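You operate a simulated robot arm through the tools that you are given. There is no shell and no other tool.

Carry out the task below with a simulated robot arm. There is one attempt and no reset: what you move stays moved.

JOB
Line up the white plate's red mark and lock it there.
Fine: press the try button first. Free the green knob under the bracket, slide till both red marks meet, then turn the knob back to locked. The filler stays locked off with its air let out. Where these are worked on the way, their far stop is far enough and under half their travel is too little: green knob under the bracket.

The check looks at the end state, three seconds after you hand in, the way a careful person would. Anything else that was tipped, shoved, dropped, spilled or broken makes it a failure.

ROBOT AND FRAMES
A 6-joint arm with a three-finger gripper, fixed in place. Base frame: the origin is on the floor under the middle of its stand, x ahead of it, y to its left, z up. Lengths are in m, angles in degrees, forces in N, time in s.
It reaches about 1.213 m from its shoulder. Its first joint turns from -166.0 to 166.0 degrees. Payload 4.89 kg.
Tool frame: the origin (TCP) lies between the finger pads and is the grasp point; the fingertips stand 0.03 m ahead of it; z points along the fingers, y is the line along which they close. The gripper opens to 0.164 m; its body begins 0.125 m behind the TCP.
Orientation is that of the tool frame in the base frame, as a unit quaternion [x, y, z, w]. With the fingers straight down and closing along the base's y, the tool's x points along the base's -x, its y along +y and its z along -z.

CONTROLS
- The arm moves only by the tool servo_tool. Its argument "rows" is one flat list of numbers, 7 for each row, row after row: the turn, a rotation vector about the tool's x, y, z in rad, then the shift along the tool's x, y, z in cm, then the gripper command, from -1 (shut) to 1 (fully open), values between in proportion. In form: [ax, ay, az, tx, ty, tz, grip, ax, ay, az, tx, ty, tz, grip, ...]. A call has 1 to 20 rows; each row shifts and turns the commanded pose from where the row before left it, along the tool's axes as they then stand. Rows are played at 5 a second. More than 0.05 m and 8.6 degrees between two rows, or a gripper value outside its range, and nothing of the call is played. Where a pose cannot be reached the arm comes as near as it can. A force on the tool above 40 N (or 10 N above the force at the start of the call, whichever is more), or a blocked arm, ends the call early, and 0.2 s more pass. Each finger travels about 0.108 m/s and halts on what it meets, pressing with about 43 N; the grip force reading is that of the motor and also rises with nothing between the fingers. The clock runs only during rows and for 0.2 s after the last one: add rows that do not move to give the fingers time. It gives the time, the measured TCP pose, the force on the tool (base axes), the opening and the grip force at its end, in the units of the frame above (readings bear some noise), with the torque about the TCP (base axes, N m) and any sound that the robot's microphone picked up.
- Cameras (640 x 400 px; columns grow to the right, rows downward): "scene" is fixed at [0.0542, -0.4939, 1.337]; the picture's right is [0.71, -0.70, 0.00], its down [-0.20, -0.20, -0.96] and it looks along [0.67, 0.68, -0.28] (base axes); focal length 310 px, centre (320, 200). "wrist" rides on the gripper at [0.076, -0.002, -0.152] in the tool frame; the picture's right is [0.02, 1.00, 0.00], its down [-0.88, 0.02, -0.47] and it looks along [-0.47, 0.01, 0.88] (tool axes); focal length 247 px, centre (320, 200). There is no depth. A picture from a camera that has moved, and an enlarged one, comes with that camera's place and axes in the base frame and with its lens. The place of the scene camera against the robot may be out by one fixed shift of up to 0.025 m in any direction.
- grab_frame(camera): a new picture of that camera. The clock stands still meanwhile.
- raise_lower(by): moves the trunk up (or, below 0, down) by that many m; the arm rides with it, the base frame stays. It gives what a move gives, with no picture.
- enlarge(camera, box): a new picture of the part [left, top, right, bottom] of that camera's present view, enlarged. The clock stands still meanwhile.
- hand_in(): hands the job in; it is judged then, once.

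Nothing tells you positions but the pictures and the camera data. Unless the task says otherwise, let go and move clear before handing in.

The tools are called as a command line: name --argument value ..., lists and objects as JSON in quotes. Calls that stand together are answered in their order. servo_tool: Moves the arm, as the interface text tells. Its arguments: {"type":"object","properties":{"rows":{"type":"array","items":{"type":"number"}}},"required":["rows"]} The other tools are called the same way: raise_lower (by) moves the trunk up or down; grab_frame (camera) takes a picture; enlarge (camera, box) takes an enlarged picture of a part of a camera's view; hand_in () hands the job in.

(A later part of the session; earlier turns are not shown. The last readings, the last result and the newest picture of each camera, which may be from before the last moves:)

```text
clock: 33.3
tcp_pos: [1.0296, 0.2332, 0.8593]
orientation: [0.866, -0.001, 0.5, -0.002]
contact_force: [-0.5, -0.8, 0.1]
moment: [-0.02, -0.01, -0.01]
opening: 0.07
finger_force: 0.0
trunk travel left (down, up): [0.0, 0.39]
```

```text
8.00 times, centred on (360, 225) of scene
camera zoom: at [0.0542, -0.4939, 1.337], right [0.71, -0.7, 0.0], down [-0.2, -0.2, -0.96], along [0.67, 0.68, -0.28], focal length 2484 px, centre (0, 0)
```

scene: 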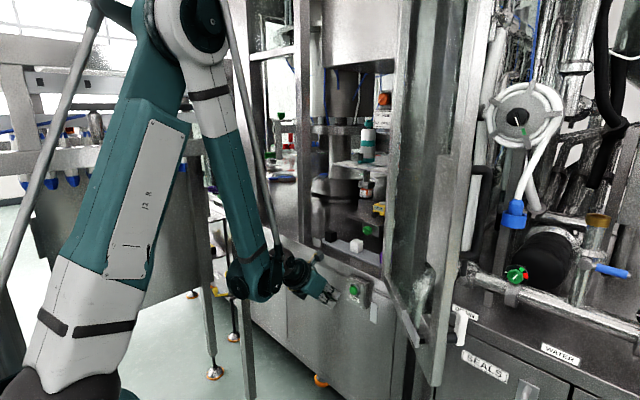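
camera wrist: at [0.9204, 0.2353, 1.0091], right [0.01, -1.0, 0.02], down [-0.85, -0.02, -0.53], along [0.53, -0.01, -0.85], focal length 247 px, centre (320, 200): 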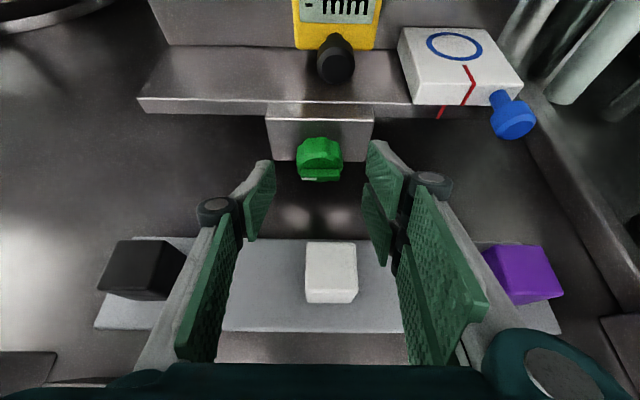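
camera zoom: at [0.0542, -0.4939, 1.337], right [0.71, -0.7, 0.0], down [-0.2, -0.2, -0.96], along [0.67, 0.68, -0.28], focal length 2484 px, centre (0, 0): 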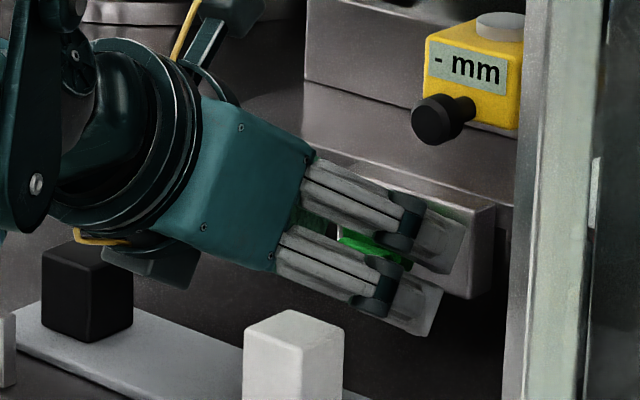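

The pads straddle the knob's sides with no contact. I'll close on it.

servo_tool --rows '[0, 0, 0, 0, 0, 0, -1, 0, 0, 0, 0, 0, 0, -1, 0, 0, 0, 0, 0, 0, -1]'

enlarge --camera "wrist" --box '[240, 80, 400, 280]'

```text
clock: 34.1
tcp_pos: [1.0301, 0.2345, 0.8586]
orientation: [0.866, -0.001, 0.5, -0.001]
contact_force: [2.3, 5.9, 0.7]
moment: [0.05, 0.01, 0.16]
opening: 0.0373
finger_force: 45.5
trunk travel left (down, up): [0.0, 0.39]
```

```text
2.00 times, centred on (320, 180) of wrist
camera zoom: at [0.9362, 0.2359, 0.9997], right [0.01, -1.0, 0.02], down [-0.85, -0.02, -0.53], along [0.53, -0.01, -0.85], focal length 494 px, centre (320, 240)
```

zoom: 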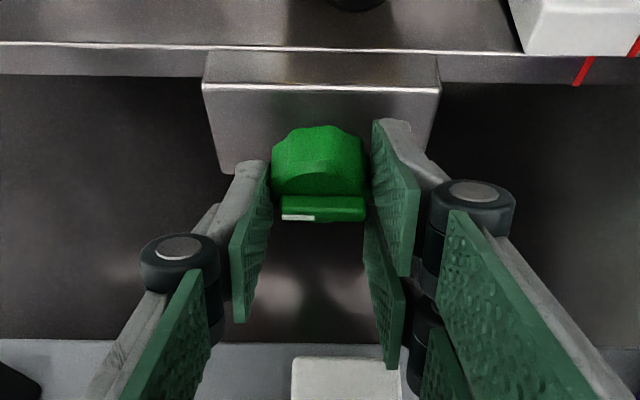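

The knob is gripped (opening 37 mm). I'll try a small turn of about 6 degrees counter-clockwise (seen from the front) around the knob axis and read the torque.

servo_tool --rows '[-0.025, 0, -0.0433, 0, 0, 0, -1, -0.025, 0, -0.0433, 0, -0.08, 0, -1, 0, 0, 0, 0, 0, 0, -1]'

enlarge --camera "wrist" --box '[260, 100, 380, 220]'

```text
clock: 34.9
tcp_pos: [1.0306, 0.2359, 0.8588]
orientation: [0.865, 0.023, 0.499, 0.043]
contact_force: [-1.0, 5.6, -1.4]
moment: [0.04, 0.09, 0.16]
opening: 0.0372
finger_force: 45.1
trunk travel left (down, up): [0.0, 0.39]
```

```text
3.33 times, centred on (320, 160) of wrist
camera zoom: at [0.9364, 0.251, 0.9989], right [0.01, -0.99, 0.12], down [-0.85, -0.07, -0.52], along [0.53, -0.09, -0.85], focal length 823 px, centre (320, 333)
```

zoom: 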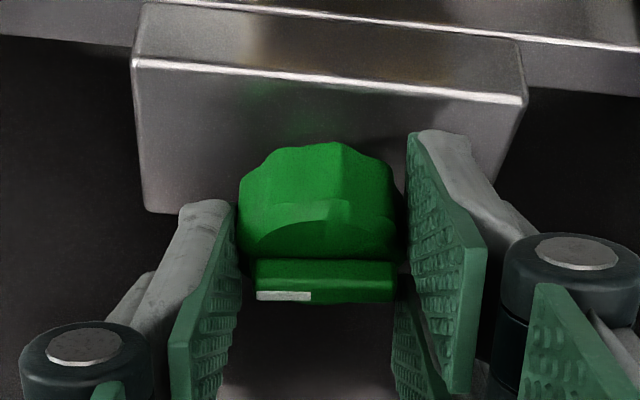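

The knob turned with the fingers with little torque, so counter-clockwise is the freeing direction. I'll continue the turn in that direction by about 20 degrees.

servo_tool --rows '[-0.0438, 0, -0.0758, 0, -0.06, 0, -1, -0.0438, 0, -0.0758, 0, -0.06, 0, -1, -0.0438, 0, -0.0758, 0, -0.06, 0, -1, -0.0438, 0, -0.0758, 0, -0.06, 0, -1, 0, 0, 0, 0, 0, 0, -1]'

grab_frame --camera "wrist"

enlarge --camera "scene" --box '[330, 200, 390, 250]'

```text
clock: 36.1
tcp_pos: [1.0299, 0.2379, 0.8588]
orientation: [0.845, 0.109, 0.487, 0.193]
contact_force: [-8.9, 6.4, -5.3]
moment: [0.04, 0.35, 0.02]
opening: 0.0373
finger_force: 44.6
trunk travel left (down, up): [0.0, 0.39]
```

```text
taken
camera wrist: at [0.9365, 0.3011, 0.9844], right [0.01, -0.89, 0.45], down [-0.85, -0.24, -0.47], along [0.53, -0.38, -0.76], focal length 247 px, centre (320, 200)
```

wrist: 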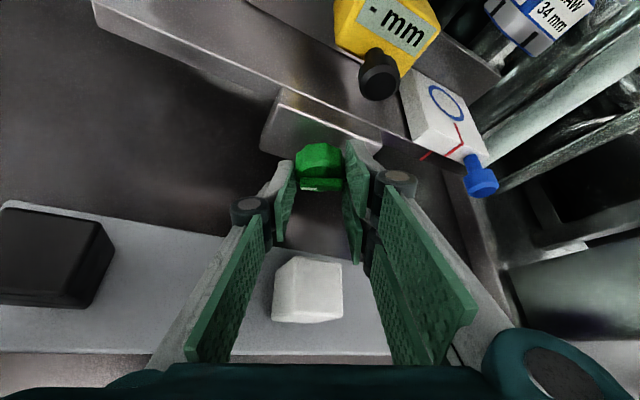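

```text
8.00 times, centred on (360, 225) of scene
camera zoom: at [0.0542, -0.4939, 1.337], right [0.71, -0.7, 0.0], down [-0.2, -0.2, -0.96], along [0.67, 0.68, -0.28], focal length 2484 px, centre (0, 0)
```

zoom: 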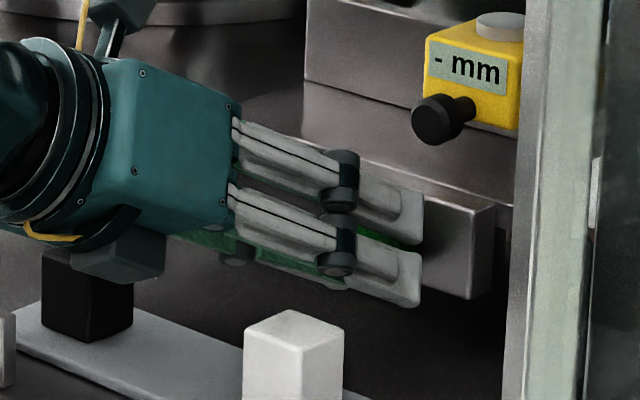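

The knob follows the fingers well. I'll keep turning counter-clockwise, watching the torque and clearance above the cubes.

servo_tool --rows '[-0.0438, 0, -0.0758, -0.01, -0.14, -0.1, -1, -0.0438, 0, -0.0758, 0, -0.07, 0, -1, -0.0438, 0, -0.0758, 0, -0.07, 0, -1, -0.0438, 0, -0.0758, 0, -0.07, 0, -1, 0, 0, 0, 0, 0, 0, -1]'

grab_frame --camera "wrist"

enlarge --camera "scene" --box '[310, 190, 390, 260]'

```text
clock: 37.3
tcp_pos: [1.0308, 0.2415, 0.8561]
orientation: [0.798, 0.193, 0.461, 0.337]
contact_force: [17.4, -0.5, 2.9]
moment: [-0.03, -0.21, 0.16]
opening: 0.0375
finger_force: 45.0
trunk travel left (down, up): [0.0, 0.39]
```

```text
taken
camera wrist: at [0.9365, 0.3433, 0.9534], right [0.01, -0.68, 0.73], down [-0.85, -0.39, -0.35], along [0.52, -0.62, -0.59], focal length 247 px, centre (320, 200)
```

wrist: 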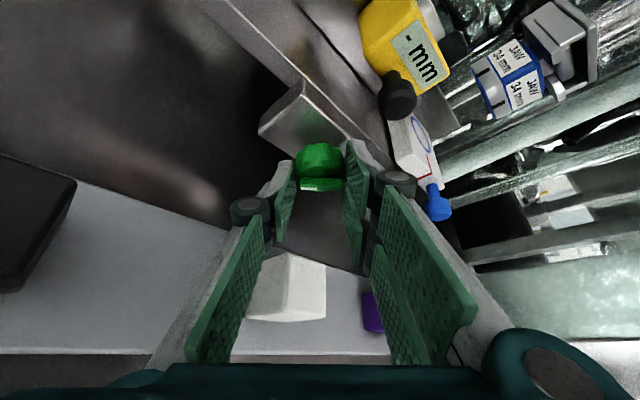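

```text
5.71 times, centred on (350, 225) of scene
camera zoom: at [0.0542, -0.4939, 1.337], right [0.71, -0.7, 0.0], down [-0.2, -0.2, -0.96], along [0.67, 0.68, -0.28], focal length 1774 px, centre (149, 57)
```

zoom: 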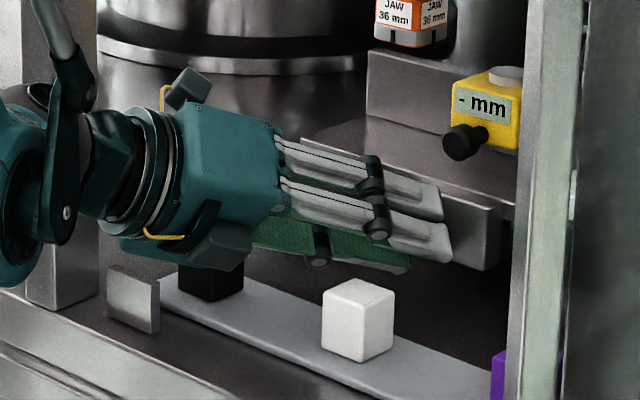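

The knob has followed for about 47 degrees. There's a small axial preload from my last correction, which I'll undo while turning another 20 degrees.

servo_tool --rows '[-0.0438, 0, -0.0758, 0.035, -0.07, 0.06, -1, -0.0438, 0, -0.0758, 0, -0.07, 0, -1, -0.0438, 0, -0.0758, 0, -0.07, 0, -1, -0.0438, 0, -0.0758, 0, -0.07, 0, -1, 0, 0, 0, 0, 0, 0, -1]'

grab_frame --camera "wrist"

enlarge --camera "scene" --box '[310, 190, 390, 260]'

```text
clock: 38.5
tcp_pos: [1.0303, 0.2418, 0.8553]
orientation: [0.728, 0.269, 0.42, 0.471]
contact_force: [-0.6, -7.0, -4.0]
moment: [0.07, 0.04, -0.06]
opening: 0.0373
finger_force: 45.1
trunk travel left (down, up): [0.0, 0.39]
```

```text
taken
camera wrist: at [0.9366, 0.3722, 0.9101], right [0.01, -0.39, 0.92], down [-0.85, -0.48, -0.2], along [0.52, -0.78, -0.34], focal length 247 px, centre (320, 200)
```

wrist: 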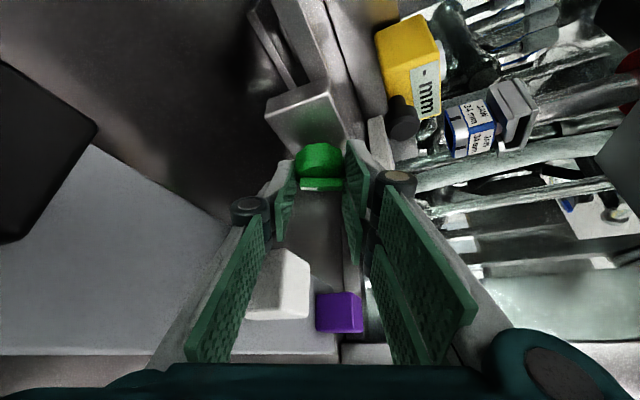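

```text
5.71 times, centred on (350, 225) of scene
camera zoom: at [0.0542, -0.4939, 1.337], right [0.71, -0.7, 0.0], down [-0.2, -0.2, -0.96], along [0.67, 0.68, -0.28], focal length 1774 px, centre (149, 57)
```

zoom: 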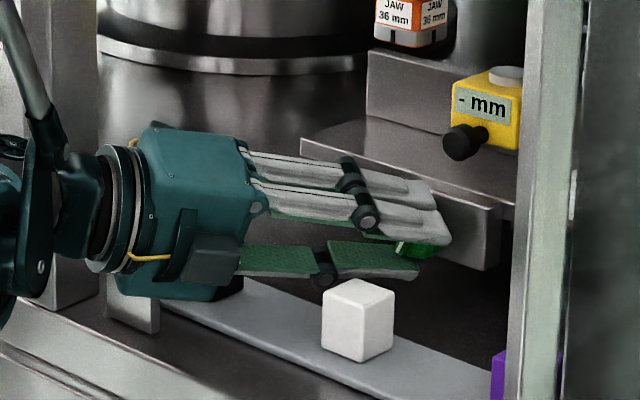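

The knob is now about 67 degrees round with no stop felt yet. I'll open slightly, swing the tool back over the top around the knob axis, and look at where the white tip is before re-gripping.

servo_tool --rows '[0, 0, 0, 0, 0, 0, -0.34, 0, 0, 0, 0, 0, 0, -0.34, 0.0438, 0, 0.0758, 0, 0.07, 0, -0.34, 0.0438, 0, 0.0758, 0, 0.07, 0, -0.34, 0.0438, 0, 0.0758, 0, 0.07, 0, -0.34, 0.0438, 0, 0.0758, 0, 0.07, 0, -0.34, 0.0438, 0, 0.0758, 0, 0.07, 0, -0.34, 0.0438, 0, 0.0758, 0, 0.07, 0, -0.34, 0.0438, 0, 0.0758, 0, 0.07, 0, -0.34, 0.0438, 0, 0.0758, 0, 0.07, 0, -0.34, 0.0438, 0, 0.0758, 0, 0.07, 0, -0.34, 0.0438, 0, 0.0758, 0, 0.07, 0, -0.34, 0.0438, 0, 0.0758, 0, 0.07, 0, -0.34, 0.0438, 0, 0.0758, 0, 0.07, 0, -0.34, 0, 0, 0, 0, 0, 0, -0.34]'

grab_frame --camera "wrist"

enlarge --camera "wrist" --box '[260, 100, 380, 220]'

enlarge --camera "scene" --box '[310, 190, 390, 260]'

```text
clock: 41.7
tcp_pos: [1.0304, 0.2358, 0.8594]
orientation: [0.865, 0.022, 0.499, 0.043]
contact_force: [0.1, -0.4, 0.0]
moment: [-0.04, -0.02, -0.03]
opening: 0.054
finger_force: 0.0
trunk travel left (down, up): [0.0, 0.39]
```

```text
taken
camera wrist: at [0.9363, 0.2511, 1.0002], right [0.01, -0.99, 0.11], down [-0.85, -0.07, -0.52], along [0.53, -0.09, -0.85], focal length 247 px, centre (320, 200)
```

wrist: 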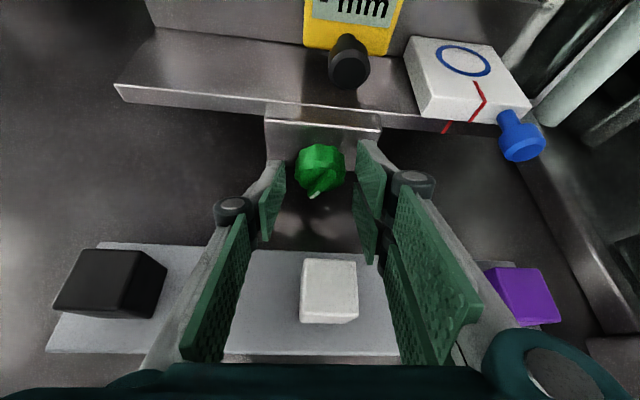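

```text
3.33 times, centred on (320, 160) of wrist
camera zoom: at [0.9363, 0.2511, 1.0002], right [0.01, -0.99, 0.11], down [-0.85, -0.07, -0.52], along [0.53, -0.09, -0.85], focal length 823 px, centre (320, 333)
```

zoom: 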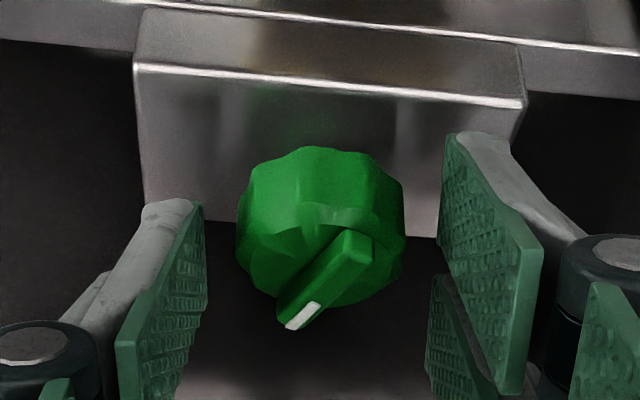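

```text
5.71 times, centred on (350, 225) of scene
camera zoom: at [0.0542, -0.4939, 1.337], right [0.71, -0.7, 0.0], down [-0.2, -0.2, -0.96], along [0.67, 0.68, -0.28], focal length 1774 px, centre (149, 57)
```

zoom: 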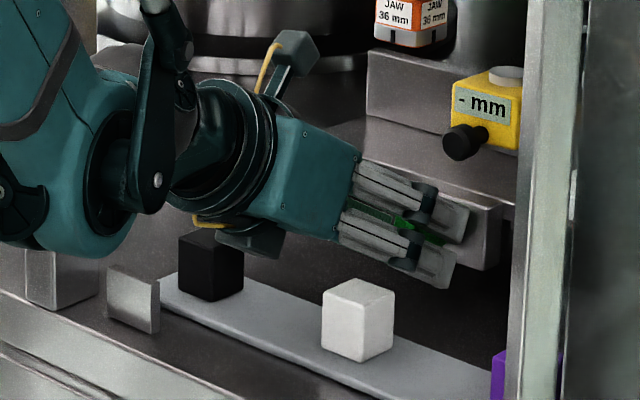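

The white tip now points down and left (about 65 degrees turned). I'll re-grip and keep turning counter-clockwise in small steps, watching for the stop.

servo_tool --rows '[0, 0, 0, 0, 0, 0, -1, 0, 0, 0, 0, 0, 0, -1, 0, 0, 0, 0, 0, 0, -1, -0.0438, 0, -0.0758, 0, -0.07, 0, -1, -0.0438, 0, -0.0758, 0, -0.07, 0, -1, -0.0438, 0, -0.0758, 0, -0.07, 0, -1, 0, 0, 0, 0, 0, 0, -1]'

enlarge --camera "wrist" --box '[260, 100, 380, 220]'

```text
clock: 43.3
tcp_pos: [1.0305, 0.2382, 0.8602]
orientation: [0.852, 0.088, 0.492, 0.156]
contact_force: [6.8, 1.7, 7.1]
moment: [0.0, -0.19, 0.04]
opening: 0.0375
finger_force: 45.2
trunk travel left (down, up): [0.0, 0.39]
```

```text
3.33 times, centred on (320, 160) of wrist
camera zoom: at [0.9363, 0.2896, 0.9908], right [0.01, -0.93, 0.37], down [-0.85, -0.2, -0.49], along [0.53, -0.31, -0.79], focal length 823 px, centre (320, 333)
```

zoom: 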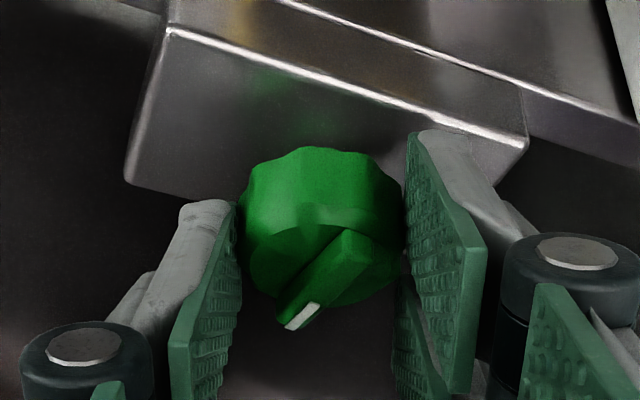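

It still follows (about 80 degrees now). Continuing.

servo_tool --rows '[-0.0438, 0, -0.0758, 0, -0.07, 0, -1, -0.0438, 0, -0.0758, 0, -0.07, 0, -1, -0.0438, 0, -0.0758, 0, -0.07, 0, -1, 0, 0, 0, 0, 0, 0, -1]'

enlarge --camera "wrist" --box '[260, 100, 380, 220]'

```text
clock: 44.3
tcp_pos: [1.0299, 0.2399, 0.8597]
orientation: [0.825, 0.153, 0.476, 0.265]
contact_force: [3.0, -7.4, -1.8]
moment: [0.49, 0.19, -0.32]
opening: 0.0373
finger_force: 45.0
trunk travel left (down, up): [0.0, 0.39]
```

```text
3.33 times, centred on (320, 160) of wrist
camera zoom: at [0.9365, 0.3239, 0.9713], right [0.01, -0.8, 0.6], down [-0.85, -0.32, -0.42], along [0.52, -0.51, -0.69], focal length 823 px, centre (320, 333)
```

zoom: 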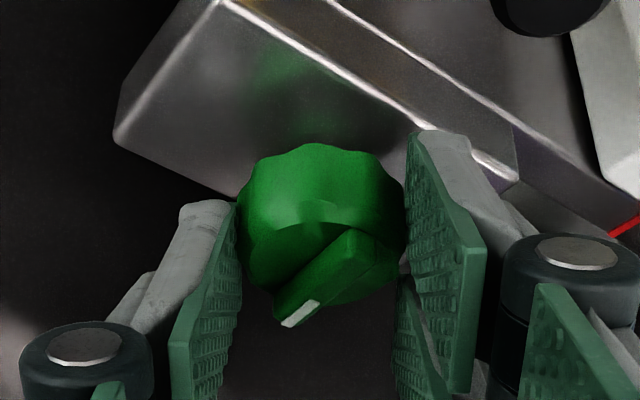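

The torque about the knob axis rose to about 0.5 N·m, so the far stop (about 90 degrees) is reached. I'll release, swing back over the top, and retreat along the tool axis to check.

servo_tool --rows '[0, 0, 0, 0, 0, 0, -0.3, 0, 0, 0, 0, 0, 0, -0.3, 0.0438, 0, 0.0758, 0, 0.07, 0, -0.3, 0.0438, 0, 0.0758, 0, 0.07, 0, -0.3, 0.0438, 0, 0.0758, 0, 0.07, 0, -0.3, 0.0438, 0, 0.0758, 0, 0.07, 0, -0.3, 0.0438, 0, 0.0758, 0, 0.07, 0, -0.3, 0.0438, 0, 0.0758, 0, 0.07, 0, -0.3, 0.0438, 0, 0.0758, 0, 0.07, 0, -0.3, 0, 0, 0, 0, 0, -2, -0.3, 0, 0, 0, 0, 0, -2.5, -0.3, 0, 0, 0, 0, 0, -2.5, -0.3, 0, 0, 0, 0, 0, -1.0, -0.3, 0, 0, 0, 0, 0, 0, -0.3]'

grab_frame --camera "wrist"

enlarge --camera "wrist" --box '[250, 20, 490, 180]'

enlarge --camera "scene" --box '[320, 180, 400, 260]'

```text
clock: 47.3
tcp_pos: [0.9612, 0.2357, 0.8998]
orientation: [0.866, 0.001, 0.499, 0.005]
contact_force: [0.5, 0.2, -0.4]
moment: [-0.02, -0.01, -0.02]
opening: 0.0574
finger_force: 0.1
trunk travel left (down, up): [0.0, 0.39]
```

```text
taken
camera wrist: at [0.8675, 0.2383, 1.0406], right [0.01, -1.0, 0.03], down [-0.85, -0.02, -0.53], along [0.53, -0.02, -0.85], focal length 247 px, centre (320, 200)
```

wrist: 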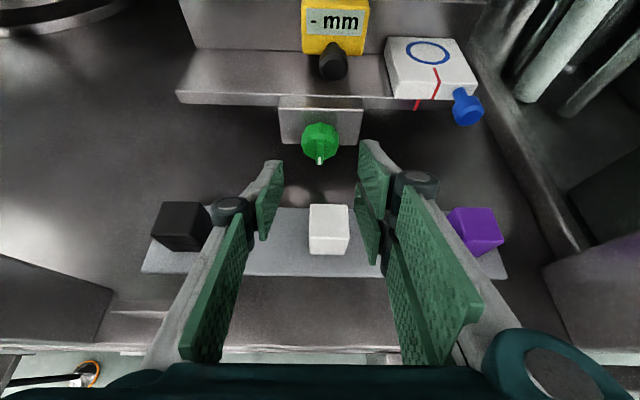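

```text
2.50 times, centred on (370, 100) of wrist
camera zoom: at [0.8675, 0.2383, 1.0406], right [0.01, -1.0, 0.03], down [-0.85, -0.02, -0.53], along [0.53, -0.02, -0.85], focal length 617 px, centre (195, 450)
```

zoom: 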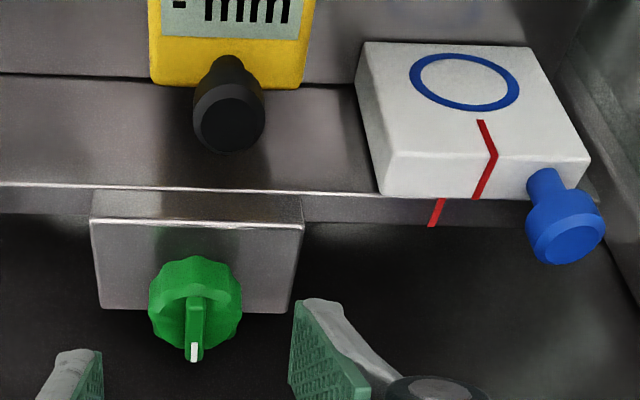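

```text
5.00 times, centred on (360, 220) of scene
camera zoom: at [0.0542, -0.4939, 1.337], right [0.71, -0.7, 0.0], down [-0.2, -0.2, -0.96], along [0.67, 0.68, -0.28], focal length 1552 px, centre (120, 100)
```

zoom: 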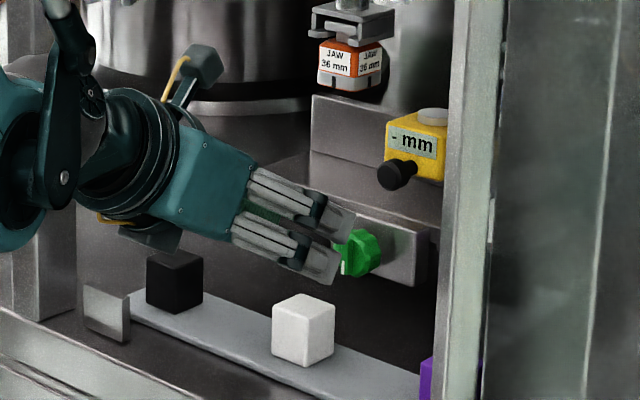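

The knob's white tip now points straight down: it is at its far (free) stop. The blue handle of the plate is at about [1.058, 0.099, 0.895] and the plate must move about 14–15 mm to the left; I'll move over in front of that handle.

servo_tool --rows '[0.0055, 0, 0.0095, 0.97, 3.43, -0.27, -0.3, 0, 0, 0, 0.97, 3.43, -0.27, -0.3, 0, 0, 0, 0.97, 3.43, -0.27, -0.3, 0, 0, 0, 0.97, 3.43, -0.27, -0.3, 0, 0, 0, 0, 0, 0, -0.3]'

grab_frame --camera "wrist"

grab_frame --camera "scene"

```text
clock: 48.5
tcp_pos: [0.9705, 0.0998, 0.9392]
orientation: [0.866, -0.001, 0.5, -0.001]
contact_force: [-0.3, 0.5, 0.1]
moment: [-0.08, -0.02, -0.09]
opening: 0.0571
finger_force: 0.1
trunk travel left (down, up): [0.0, 0.39]
```

```text
taken
camera wrist: at [0.8766, 0.1003, 1.0793], right [0.01, -1.0, 0.02], down [-0.85, -0.02, -0.53], along [0.53, -0.01, -0.85], focal length 247 px, centre (320, 200)
```

wrist: 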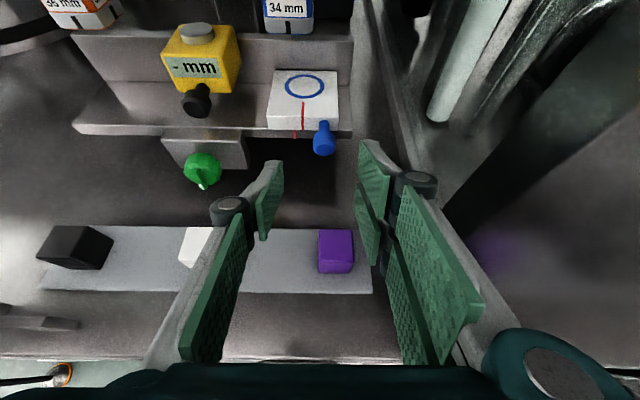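

```text
taken
```

scene: 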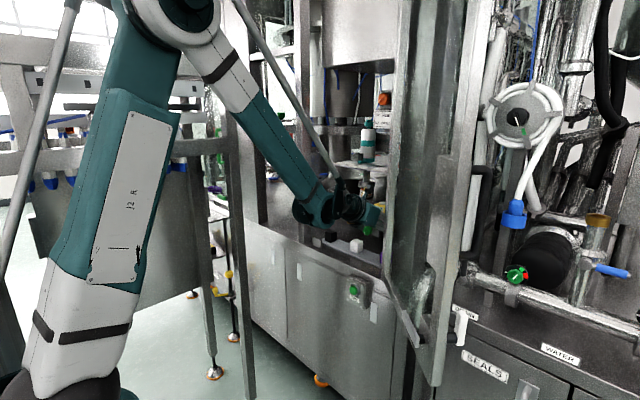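

I'm in front of the blue handle with the right-hand post clear. I'll zoom to refine the handle and mark positions.

enlarge --camera "wrist" --box '[250, 60, 370, 170]'

```text
3.64 times, centred on (310, 115) of wrist
camera zoom: at [0.8766, 0.1003, 1.0793], right [0.01, -1.0, 0.02], down [-0.85, -0.02, -0.53], along [0.53, -0.01, -0.85], focal length 898 px, centre (356, 509)
```

zoom: 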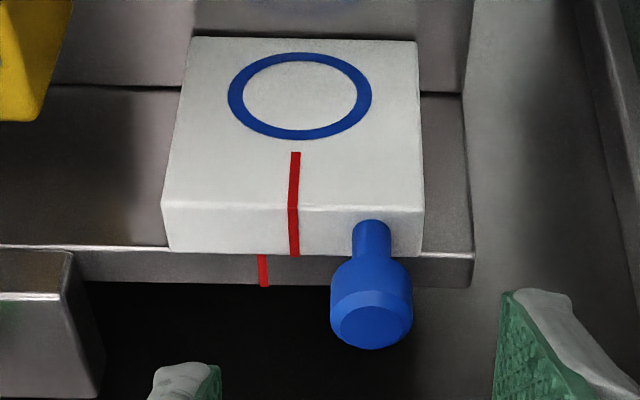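

The handle is about 3.5 mm right of my tool's centre plane, and the marks are truly about 11–12 mm apart once parallax is accounted for. I'll advance along the tool axis to straddle the handle.

servo_tool --rows '[0, 0, 0, 0, 0.35, 1.5, -0.3, 0, 0, 0, 0, 0, 2.0, -0.3, 0, 0, 0, 0, 0, 2.0, -0.3, 0, 0, 0, 0, 0, 1.5, -0.3, 0, 0, 0, 0, 0, 1.0, -0.3, 0, 0, 0, 0, 0, 0, -0.3]'

grab_frame --camera "wrist"

enlarge --camera "wrist" --box '[230, 60, 410, 220]'

```text
clock: 49.9
tcp_pos: [1.0404, 0.0959, 0.8987]
orientation: [0.866, -0.002, 0.5, 0.0]
contact_force: [-0.4, -0.2, 0.8]
moment: [0.02, -0.04, 0.0]
opening: 0.0573
finger_force: 0.1
trunk travel left (down, up): [0.0, 0.39]
```

```text
taken
camera wrist: at [0.9458, 0.0963, 1.0399], right [0.01, -1.0, 0.02], down [-0.85, -0.02, -0.53], along [0.53, -0.01, -0.85], focal length 247 px, centre (320, 200)
```

wrist: 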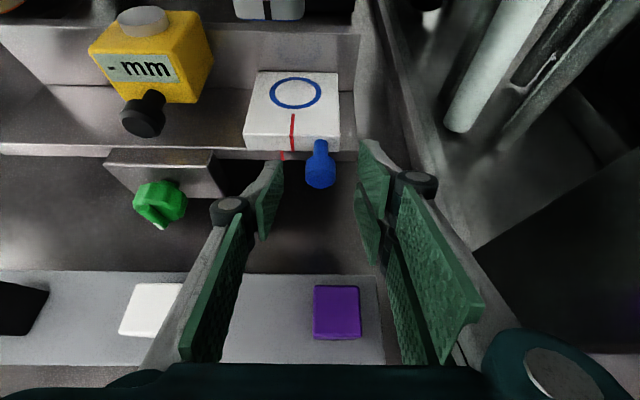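

```text
2.50 times, centred on (320, 140) of wrist
camera zoom: at [0.9458, 0.0963, 1.0399], right [0.01, -1.0, 0.02], down [-0.85, -0.02, -0.53], along [0.53, -0.01, -0.85], focal length 617 px, centre (320, 350)
```

zoom: 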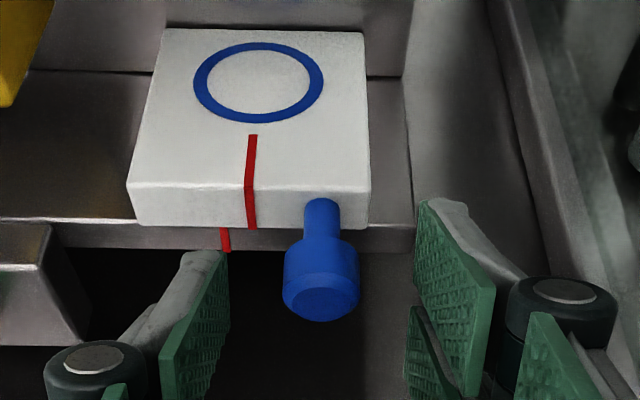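

The blue handle is centred between the pads. I'll close on it.

servo_tool --rows '[0, 0, 0, 0, 0, 0, -1, 0, 0, 0, 0, 0, 0, -1, 0, 0, 0, 0, 0, 0, -1]'

enlarge --camera "wrist" --box '[230, 60, 410, 220]'

```text
clock: 50.7
tcp_pos: [1.0386, 0.0962, 0.8991]
orientation: [0.866, -0.001, 0.5, 0.0]
contact_force: [1.3, -1.0, -0.9]
moment: [0.0, -0.03, -0.03]
opening: 0.0229
finger_force: 44.8
trunk travel left (down, up): [0.0, 0.39]
```

```text
2.50 times, centred on (320, 140) of wrist
camera zoom: at [0.9459, 0.0964, 1.0398], right [0.01, -1.0, 0.02], down [-0.85, -0.02, -0.53], along [0.53, -0.01, -0.85], focal length 617 px, centre (320, 350)
```

zoom: 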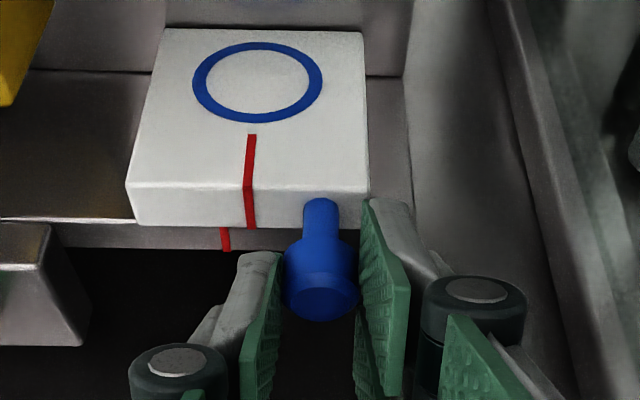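

The handle is gripped with both marks visible. I'll slide the plate left by 8 mm in small steps and re-measure.

servo_tool --rows '[0, 0, 0, 0, -0.2, 0, -1, 0, 0, 0, 0, -0.2, 0, -1, 0, 0, 0, 0, -0.2, 0, -1, 0, 0, 0, 0, -0.2, 0, -1, 0, 0, 0, 0, 0, 0, -1]'

enlarge --camera "wrist" --box '[230, 60, 410, 220]'

enlarge --camera "wrist" --box '[270, 120, 350, 180]'

```text
clock: 51.9
tcp_pos: [1.0394, 0.1029, 0.8994]
orientation: [0.866, -0.002, 0.5, 0.0]
contact_force: [-11.1, -1.2, -8.4]
moment: [-0.01, 0.5, 0.02]
opening: 0.0232
finger_force: 45.3
trunk travel left (down, up): [0.0, 0.39]
```

```text
2.50 times, centred on (320, 140) of wrist
camera zoom: at [0.946, 0.1045, 1.0399], right [0.01, -1.0, 0.02], down [-0.85, -0.02, -0.53], along [0.53, -0.01, -0.85], focal length 617 px, centre (320, 350)
```

zoom: 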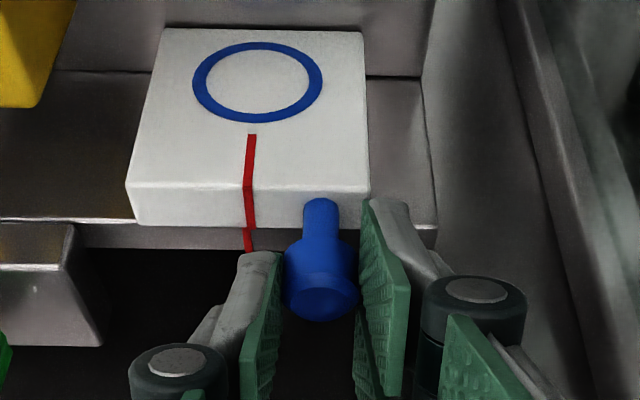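

```text
6.67 times, centred on (310, 150) of wrist
camera zoom: at [0.946, 0.1045, 1.0399], right [0.01, -1.0, 0.02], down [-0.85, -0.02, -0.53], along [0.53, -0.01, -0.85], focal length 1646 px, centre (387, 533)
```

zoom: 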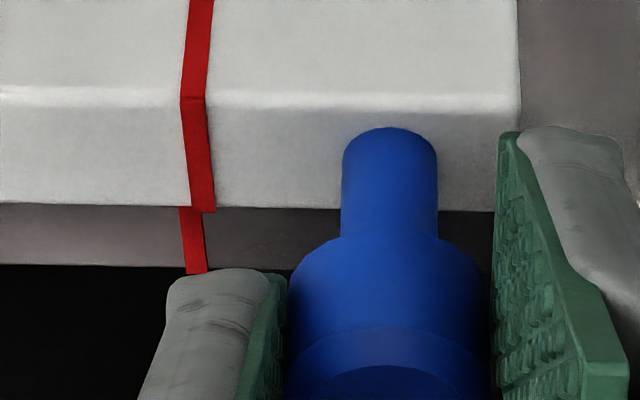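

The marks are nearly together, but the plate's front edge sits a few mm ahead of the ledge, so from this angle I estimate about 2.4 mm still to go. I'll slide that far.

servo_tool --rows '[0, 0, 0, 0, -0.12, 0, -1, 0, 0, 0, 0, -0.12, 0, -1, 0, 0, 0, 0, 0, 0, -1]'

enlarge --camera "wrist" --box '[270, 120, 350, 180]'

```text
clock: 52.7
tcp_pos: [1.0402, 0.1051, 0.8997]
orientation: [0.866, -0.002, 0.5, 0.001]
contact_force: [-8.3, -2.2, -11.3]
moment: [-0.03, 0.35, -0.05]
opening: 0.0233
finger_force: 44.6
trunk travel left (down, up): [0.0, 0.39]
```

```text
6.67 times, centred on (310, 150) of wrist
camera zoom: at [0.9459, 0.1066, 1.0399], right [0.01, -1.0, 0.02], down [-0.85, -0.02, -0.53], along [0.53, -0.01, -0.85], focal length 1646 px, centre (387, 533)
```

zoom: 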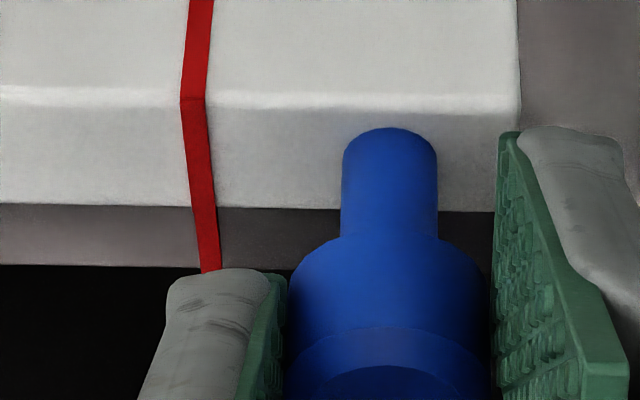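

The marks now look continuous from here. I'll release, back off, and view them head-on to judge without parallax.

servo_tool --rows '[0, 0, 0, 0, 0, 0, -0.3, 0, 0, 0, 0, 0, 0, -0.3, 0, 0, 0, 0, 0, -2.0, -0.3, 0, 0, 0, 0, 0, -2.0, -0.3, 0, 0, 0, 0, -1.1, -1.0, -0.3, 0, 0, 0, 0, -1.2, 0, -0.3, 0, 0, 0, 0, 0, 0, -0.3]'

enlarge --camera "wrist" --box '[270, 60, 370, 160]'

enlarge --camera "wrist" --box '[300, 100, 350, 140]'

```text
clock: 54.3
tcp_pos: [0.9955, 0.1283, 0.9252]
orientation: [0.866, -0.001, 0.5, 0.0]
contact_force: [1.2, -0.5, -0.3]
moment: [0.01, 0.01, 0.02]
opening: 0.0572
finger_force: 0.1
trunk travel left (down, up): [0.0, 0.39]
```

```text
4.00 times, centred on (320, 110) of wrist
camera zoom: at [0.9029, 0.1298, 1.0656], right [0.01, -1.0, 0.02], down [-0.85, -0.02, -0.53], along [0.53, -0.01, -0.85], focal length 988 px, centre (320, 560)
```

zoom: 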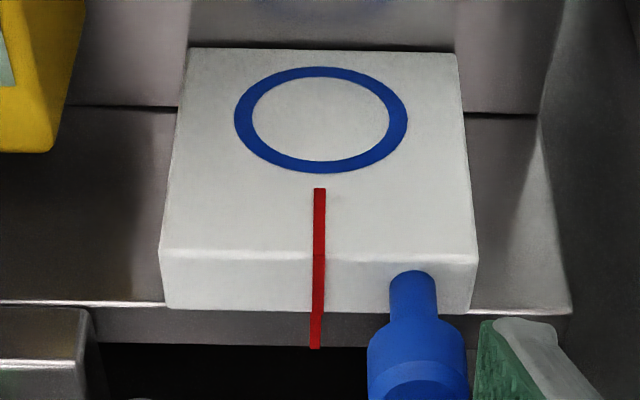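

```text
10.00 times, centred on (325, 120) of wrist
camera zoom: at [0.9029, 0.1298, 1.0656], right [0.01, -1.0, 0.02], down [-0.85, -0.02, -0.53], along [0.53, -0.01, -0.85], focal length 2470 px, centre (270, 1000)
```

zoom: 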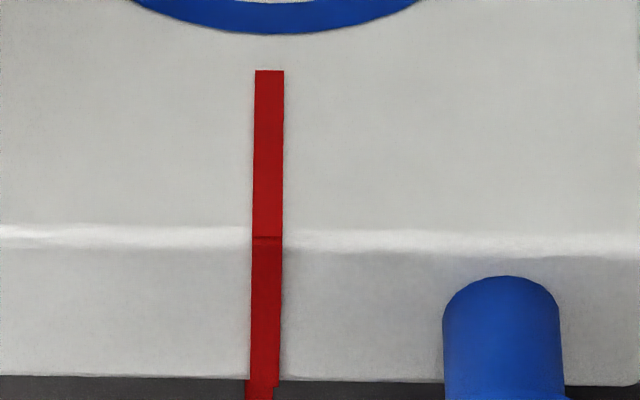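

Viewed head-on, the plate's mark is within about half a millimetre of the ledge mark. I'll zoom on the meeting edge to measure it.

enlarge --camera "wrist" --box '[308, 128, 332, 150]'

grab_frame --camera "wrist"

```text
16.00 times, centred on (320, 139) of wrist
camera zoom: at [0.9029, 0.1298, 1.0656], right [0.01, -1.0, 0.02], down [-0.85, -0.02, -0.53], along [0.53, -0.01, -0.85], focal length 3952 px, centre (320, 1176)
```

zoom: 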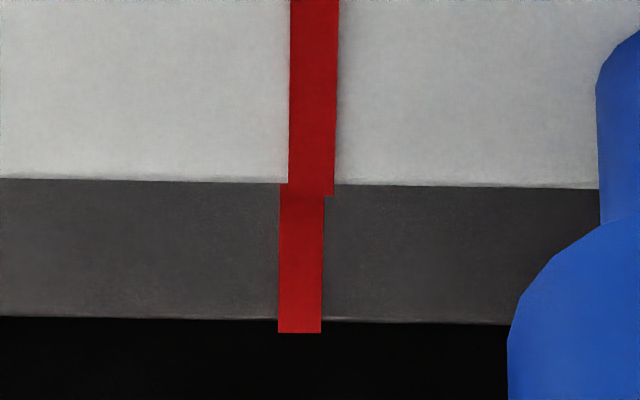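

```text
taken
camera wrist: at [0.9029, 0.1298, 1.0656], right [0.01, -1.0, 0.02], down [-0.85, -0.02, -0.53], along [0.53, -0.01, -0.85], focal length 247 px, centre (320, 200)
```

wrist: 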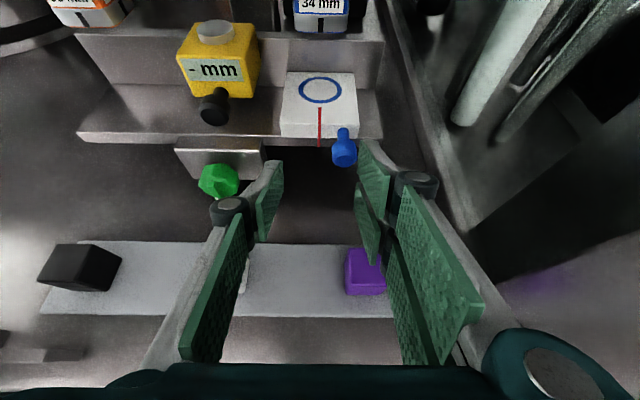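

The remaining offset is about 0.6 mm of a 3 mm wide mark, with the plate still slightly to the right. I'll go back the same way, re-grip the handle, nudge it that last bit left, release and look head-on again.

servo_tool --rows '[0, 0, 0, 0, 1.2, 0, -0.3, 0, 0, 0, 0, 1.1, 1.0, -0.3, 0, 0, 0, 0, 0, 2.0, -0.3, 0, 0, 0, 0, 0, 2.0, -0.3, 0, 0, 0, 0, 0, 0, -1, 0, 0, 0, 0, 0, 0, -1, 0, 0, 0, 0, 0, 0, -1, 0, 0, 0, 0, -0.08, 0, -1, 0, 0, 0, 0, 0, 0, -1, 0, 0, 0, 0, 0, 0, -1]'

enlarge --camera "wrist" --box '[270, 120, 350, 180]'

```text
clock: 56.5
tcp_pos: [1.0394, 0.1071, 0.9]
orientation: [0.866, -0.002, 0.499, 0.0]
contact_force: [3.6, -1.4, 9.0]
moment: [0.0, -0.28, -0.06]
opening: 0.0233
finger_force: 44.6
trunk travel left (down, up): [0.0, 0.39]
```

```text
6.67 times, centred on (310, 150) of wrist
camera zoom: at [0.946, 0.1074, 1.0403], right [0.01, -1.0, 0.02], down [-0.85, -0.02, -0.53], along [0.53, -0.01, -0.85], focal length 1646 px, centre (387, 533)
```

zoom: 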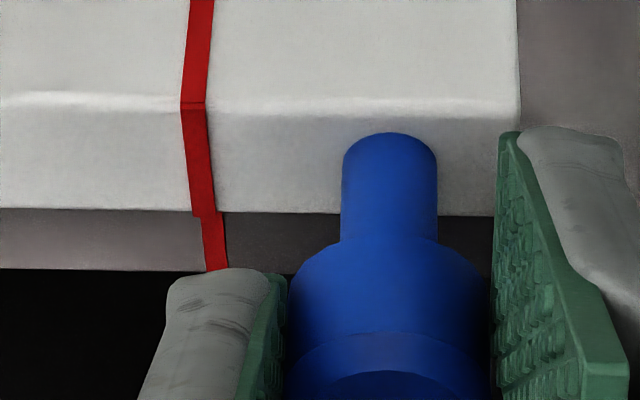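

The plate moved a little under a millimetre. Now I release, back off the same way and check head-on.

servo_tool --rows '[0, 0, 0, 0, 0, 0, -0.3, 0, 0, 0, 0, 0, 0, -0.3, 0, 0, 0, 0, 0, -2.0, -0.3, 0, 0, 0, 0, 0, -2.0, -0.3, 0, 0, 0, 0, -1.02, -1.0, -0.3, 0, 0, 0, 0, -1.2, 0, -0.3, 0, 0, 0, 0, 0, 0, -0.3]'

enlarge --camera "wrist" --box '[308, 128, 332, 150]'

grab_frame --camera "wrist"

```text
clock: 58.1
tcp_pos: [0.9976, 0.1287, 0.9243]
orientation: [0.866, -0.001, 0.5, -0.001]
contact_force: [-0.2, -1.2, -0.4]
moment: [-0.02, 0.03, 0.03]
opening: 0.0574
finger_force: 0.0
trunk travel left (down, up): [0.0, 0.39]
```

```text
16.00 times, centred on (320, 139) of wrist
camera zoom: at [0.903, 0.1296, 1.0648], right [0.01, -1.0, 0.02], down [-0.85, -0.02, -0.53], along [0.53, -0.01, -0.85], focal length 3952 px, centre (320, 1176)
```

zoom: 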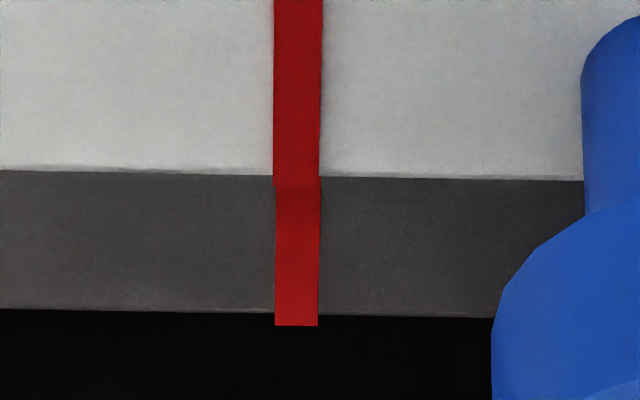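

```text
taken
camera wrist: at [0.903, 0.1296, 1.0648], right [0.01, -1.0, 0.02], down [-0.85, -0.02, -0.53], along [0.53, -0.01, -0.85], focal length 247 px, centre (320, 200)
```

wrist: 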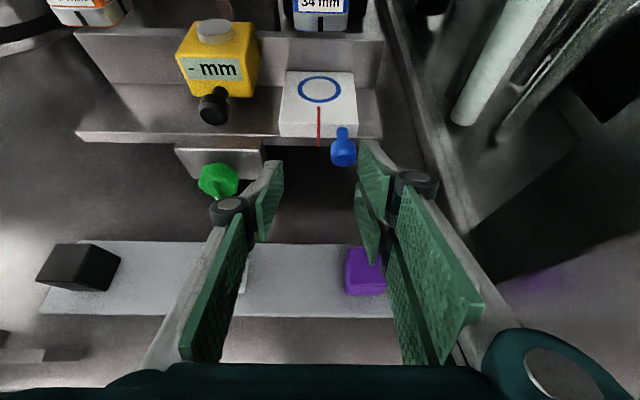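

The two red marks now meet exactly. Next I go back to the green knob to lock it: first retreat, then move across to the knob's pre-grasp point.

servo_tool --rows '[0, 0, 0, 0, 0, -2.0, -0.3, 0, 0, 0, 0, 0, -2.0, -0.3, 0, 0, 0, -1.29, -3.5, 0.745, -0.3, 0, 0, 0, -1.29, -3.5, 0.745, -0.3, 0, 0, 0, -1.29, -3.5, 0.745, -0.3, 0, 0, 0, 0, 0, 0, -0.3]'

grab_frame --camera "wrist"

enlarge --camera "wrist" --box '[250, 20, 490, 180]'

```text
clock: 59.5
tcp_pos: [0.9617, 0.2336, 0.8999]
orientation: [0.867, -0.001, 0.499, 0.0]
contact_force: [-0.3, -0.8, 1.3]
moment: [0.05, -0.01, 0.09]
opening: 0.0575
finger_force: 0.1
trunk travel left (down, up): [0.0, 0.39]
```

```text
taken
camera wrist: at [0.868, 0.2347, 1.0409], right [0.01, -1.0, 0.02], down [-0.85, -0.02, -0.53], along [0.53, -0.01, -0.85], focal length 247 px, centre (320, 200)
```

wrist: 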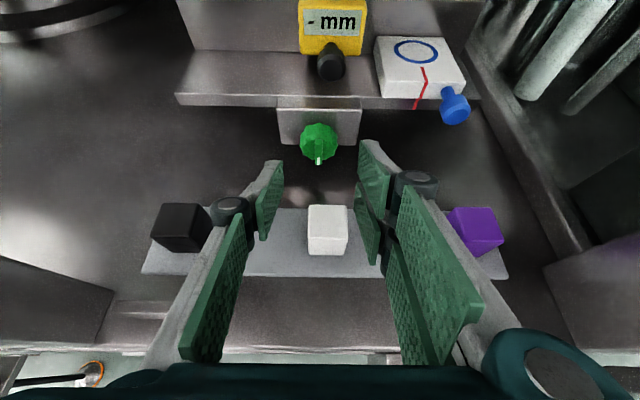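

```text
2.50 times, centred on (370, 100) of wrist
camera zoom: at [0.868, 0.2347, 1.0409], right [0.01, -1.0, 0.02], down [-0.85, -0.02, -0.53], along [0.53, -0.01, -0.85], focal length 617 px, centre (195, 450)
```

zoom: 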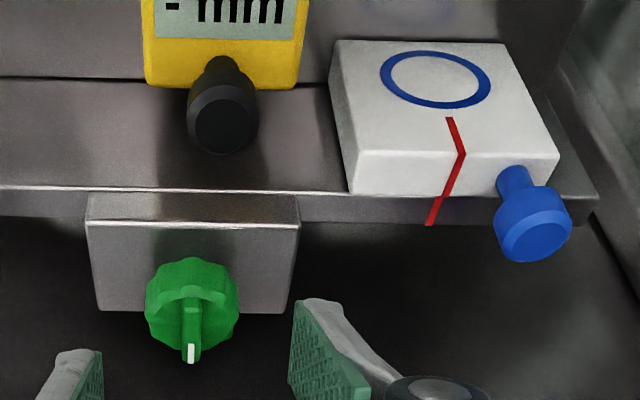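

The plate is still aligned and the knob still at free. I'll advance around the knob with the fingers open and swing the tool about 60 degrees counter-clockwise around its axis, ready for the clockwise locking stroke.

servo_tool --rows '[0, 0, 0, 0, -0.2, 2.4, -0.3, 0, 0, 0, 0, 0, 2.4, -0.3, 0, 0, 0, 0, 0, 1.6, -0.3, 0, 0, 0, 0, 0, 1.5, -0.3, -0.0438, 0, -0.0758, 0, -0.07, 0, -0.3, -0.0438, 0, -0.0758, 0, -0.07, 0, -0.3, -0.0438, 0, -0.0758, 0, -0.07, 0, -0.3, -0.0438, 0, -0.0758, 0, -0.07, 0, -0.3, -0.0438, 0, -0.0758, 0, -0.07, 0, -0.3, -0.0438, 0, -0.0758, 0, -0.07, 0, -0.3, -0.0438, 0, -0.0758, 0, -0.07, 0, -0.3, -0.0438, 0, -0.0758, 0, -0.07, 0, -0.3, -0.0438, 0, -0.0758, 0, -0.07, 0, -0.3, -0.0438, 0, -0.0758, 0, -0.07, 0, -0.3, -0.0438, 0, -0.0758, 0, -0.07, 0, -0.3, -0.0438, 0, -0.0758, 0, -0.07, 0, -0.3, 0, 0, 0, 0, 0, 0, -0.3]'

grab_frame --camera "wrist"

enlarge --camera "scene" --box '[310, 190, 390, 260]'

```text
clock: 63.1
tcp_pos: [1.0297, 0.2423, 0.8561]
orientation: [0.75, 0.25, 0.432, 0.434]
contact_force: [0.1, -0.2, 0.3]
moment: [0.0, 0.0, 0.04]
opening: 0.0573
finger_force: 0.0
trunk travel left (down, up): [0.0, 0.39]
```

```text
taken
camera wrist: at [0.9372, 0.3667, 0.9245], right [0.01, -0.48, 0.88], down [-0.85, -0.46, -0.25], along [0.52, -0.74, -0.41], focal length 247 px, centre (320, 200)
```

wrist: 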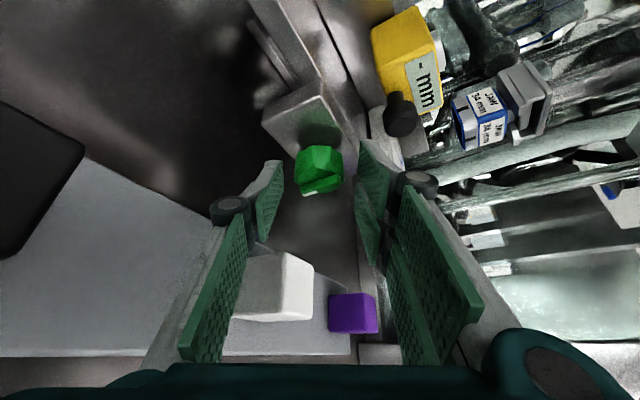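

```text
5.71 times, centred on (350, 225) of scene
camera zoom: at [0.0542, -0.4939, 1.337], right [0.71, -0.7, 0.0], down [-0.2, -0.2, -0.96], along [0.67, 0.68, -0.28], focal length 1774 px, centre (149, 57)
```

zoom: 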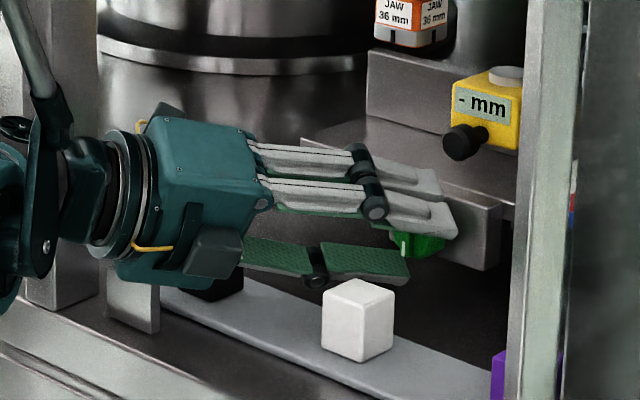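

The pads straddle the knob at the swung pose with no contact. I'll close and turn clockwise about 30 degrees first.

servo_tool --rows '[0, 0, 0, 0, 0, 0, -1, 0, 0, 0, 0, 0, 0, -1, 0, 0, 0, 0, 0, 0, -1, 0.0438, 0, 0.0758, 0, 0.07, 0, -1, 0.0438, 0, 0.0758, 0, 0.07, 0, -1, 0.0438, 0, 0.0758, 0, 0.07, 0, -1, 0.0438, 0, 0.0758, 0, 0.07, 0, -1, 0.0438, 0, 0.0758, 0, 0.07, 0, -1, 0.0438, 0, 0.0758, 0, 0.07, 0, -1, 0, 0, 0, 0, 0, 0, -1]'

enlarge --camera "wrist" --box '[260, 100, 380, 220]'

```text
clock: 65.3
tcp_pos: [1.0321, 0.239, 0.8588]
orientation: [0.837, 0.128, 0.483, 0.224]
contact_force: [-0.9, -11.0, -3.1]
moment: [-0.07, 0.1, -0.34]
opening: 0.0371
finger_force: 45.0
trunk travel left (down, up): [0.0, 0.39]
```

```text
3.33 times, centred on (320, 160) of wrist
camera zoom: at [0.9372, 0.312, 0.9806], right [0.01, -0.86, 0.52], down [-0.85, -0.28, -0.45], along [0.52, -0.43, -0.73], focal length 823 px, centre (320, 333)
```

zoom: 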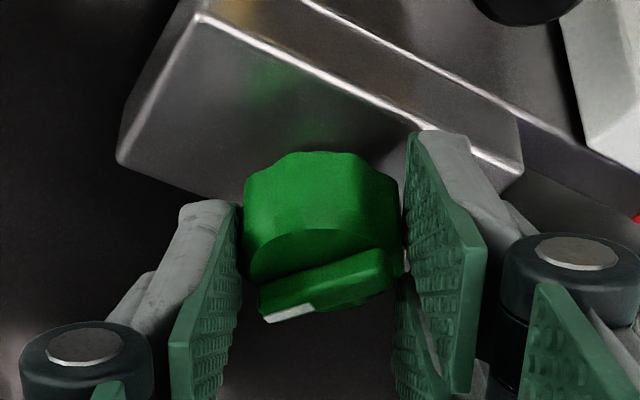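

The knob follows clockwise. I'll continue the stroke another 30 degrees.

servo_tool --rows '[0.0438, 0, 0.0758, 0, 0.1, 0, -1, 0.0438, 0, 0.0758, 0, 0.09, 0, -1, 0.0438, 0, 0.0758, 0, 0.07, 0, -1, 0.0438, 0, 0.0758, 0, 0.07, 0, -1, 0.0438, 0, 0.0758, 0, 0.07, 0, -1, 0.0438, 0, 0.0758, 0, 0.07, 0, -1, 0, 0, 0, 0, 0, 0, -1]'

enlarge --camera "wrist" --box '[260, 100, 380, 220]'

```text
clock: 66.9
tcp_pos: [1.0316, 0.2349, 0.8612]
orientation: [0.866, -0.001, 0.5, -0.001]
contact_force: [-1.8, -14.1, -6.3]
moment: [-0.13, 0.26, -0.45]
opening: 0.0371
finger_force: 45.0
trunk travel left (down, up): [0.0, 0.39]
```

```text
3.33 times, centred on (320, 160) of wrist
camera zoom: at [0.937, 0.2361, 1.0017], right [0.01, -1.0, 0.02], down [-0.85, -0.02, -0.53], along [0.53, -0.01, -0.85], focal length 823 px, centre (320, 333)
```

zoom: 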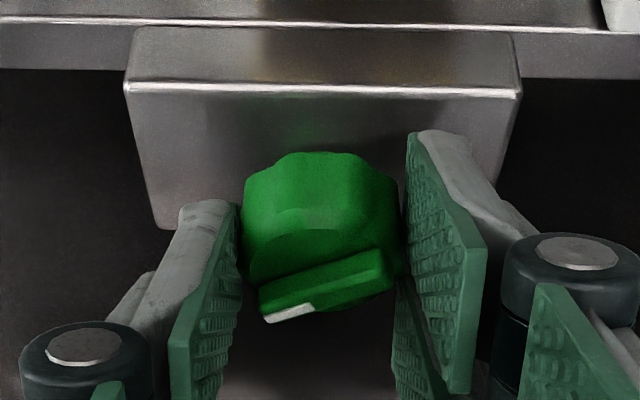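

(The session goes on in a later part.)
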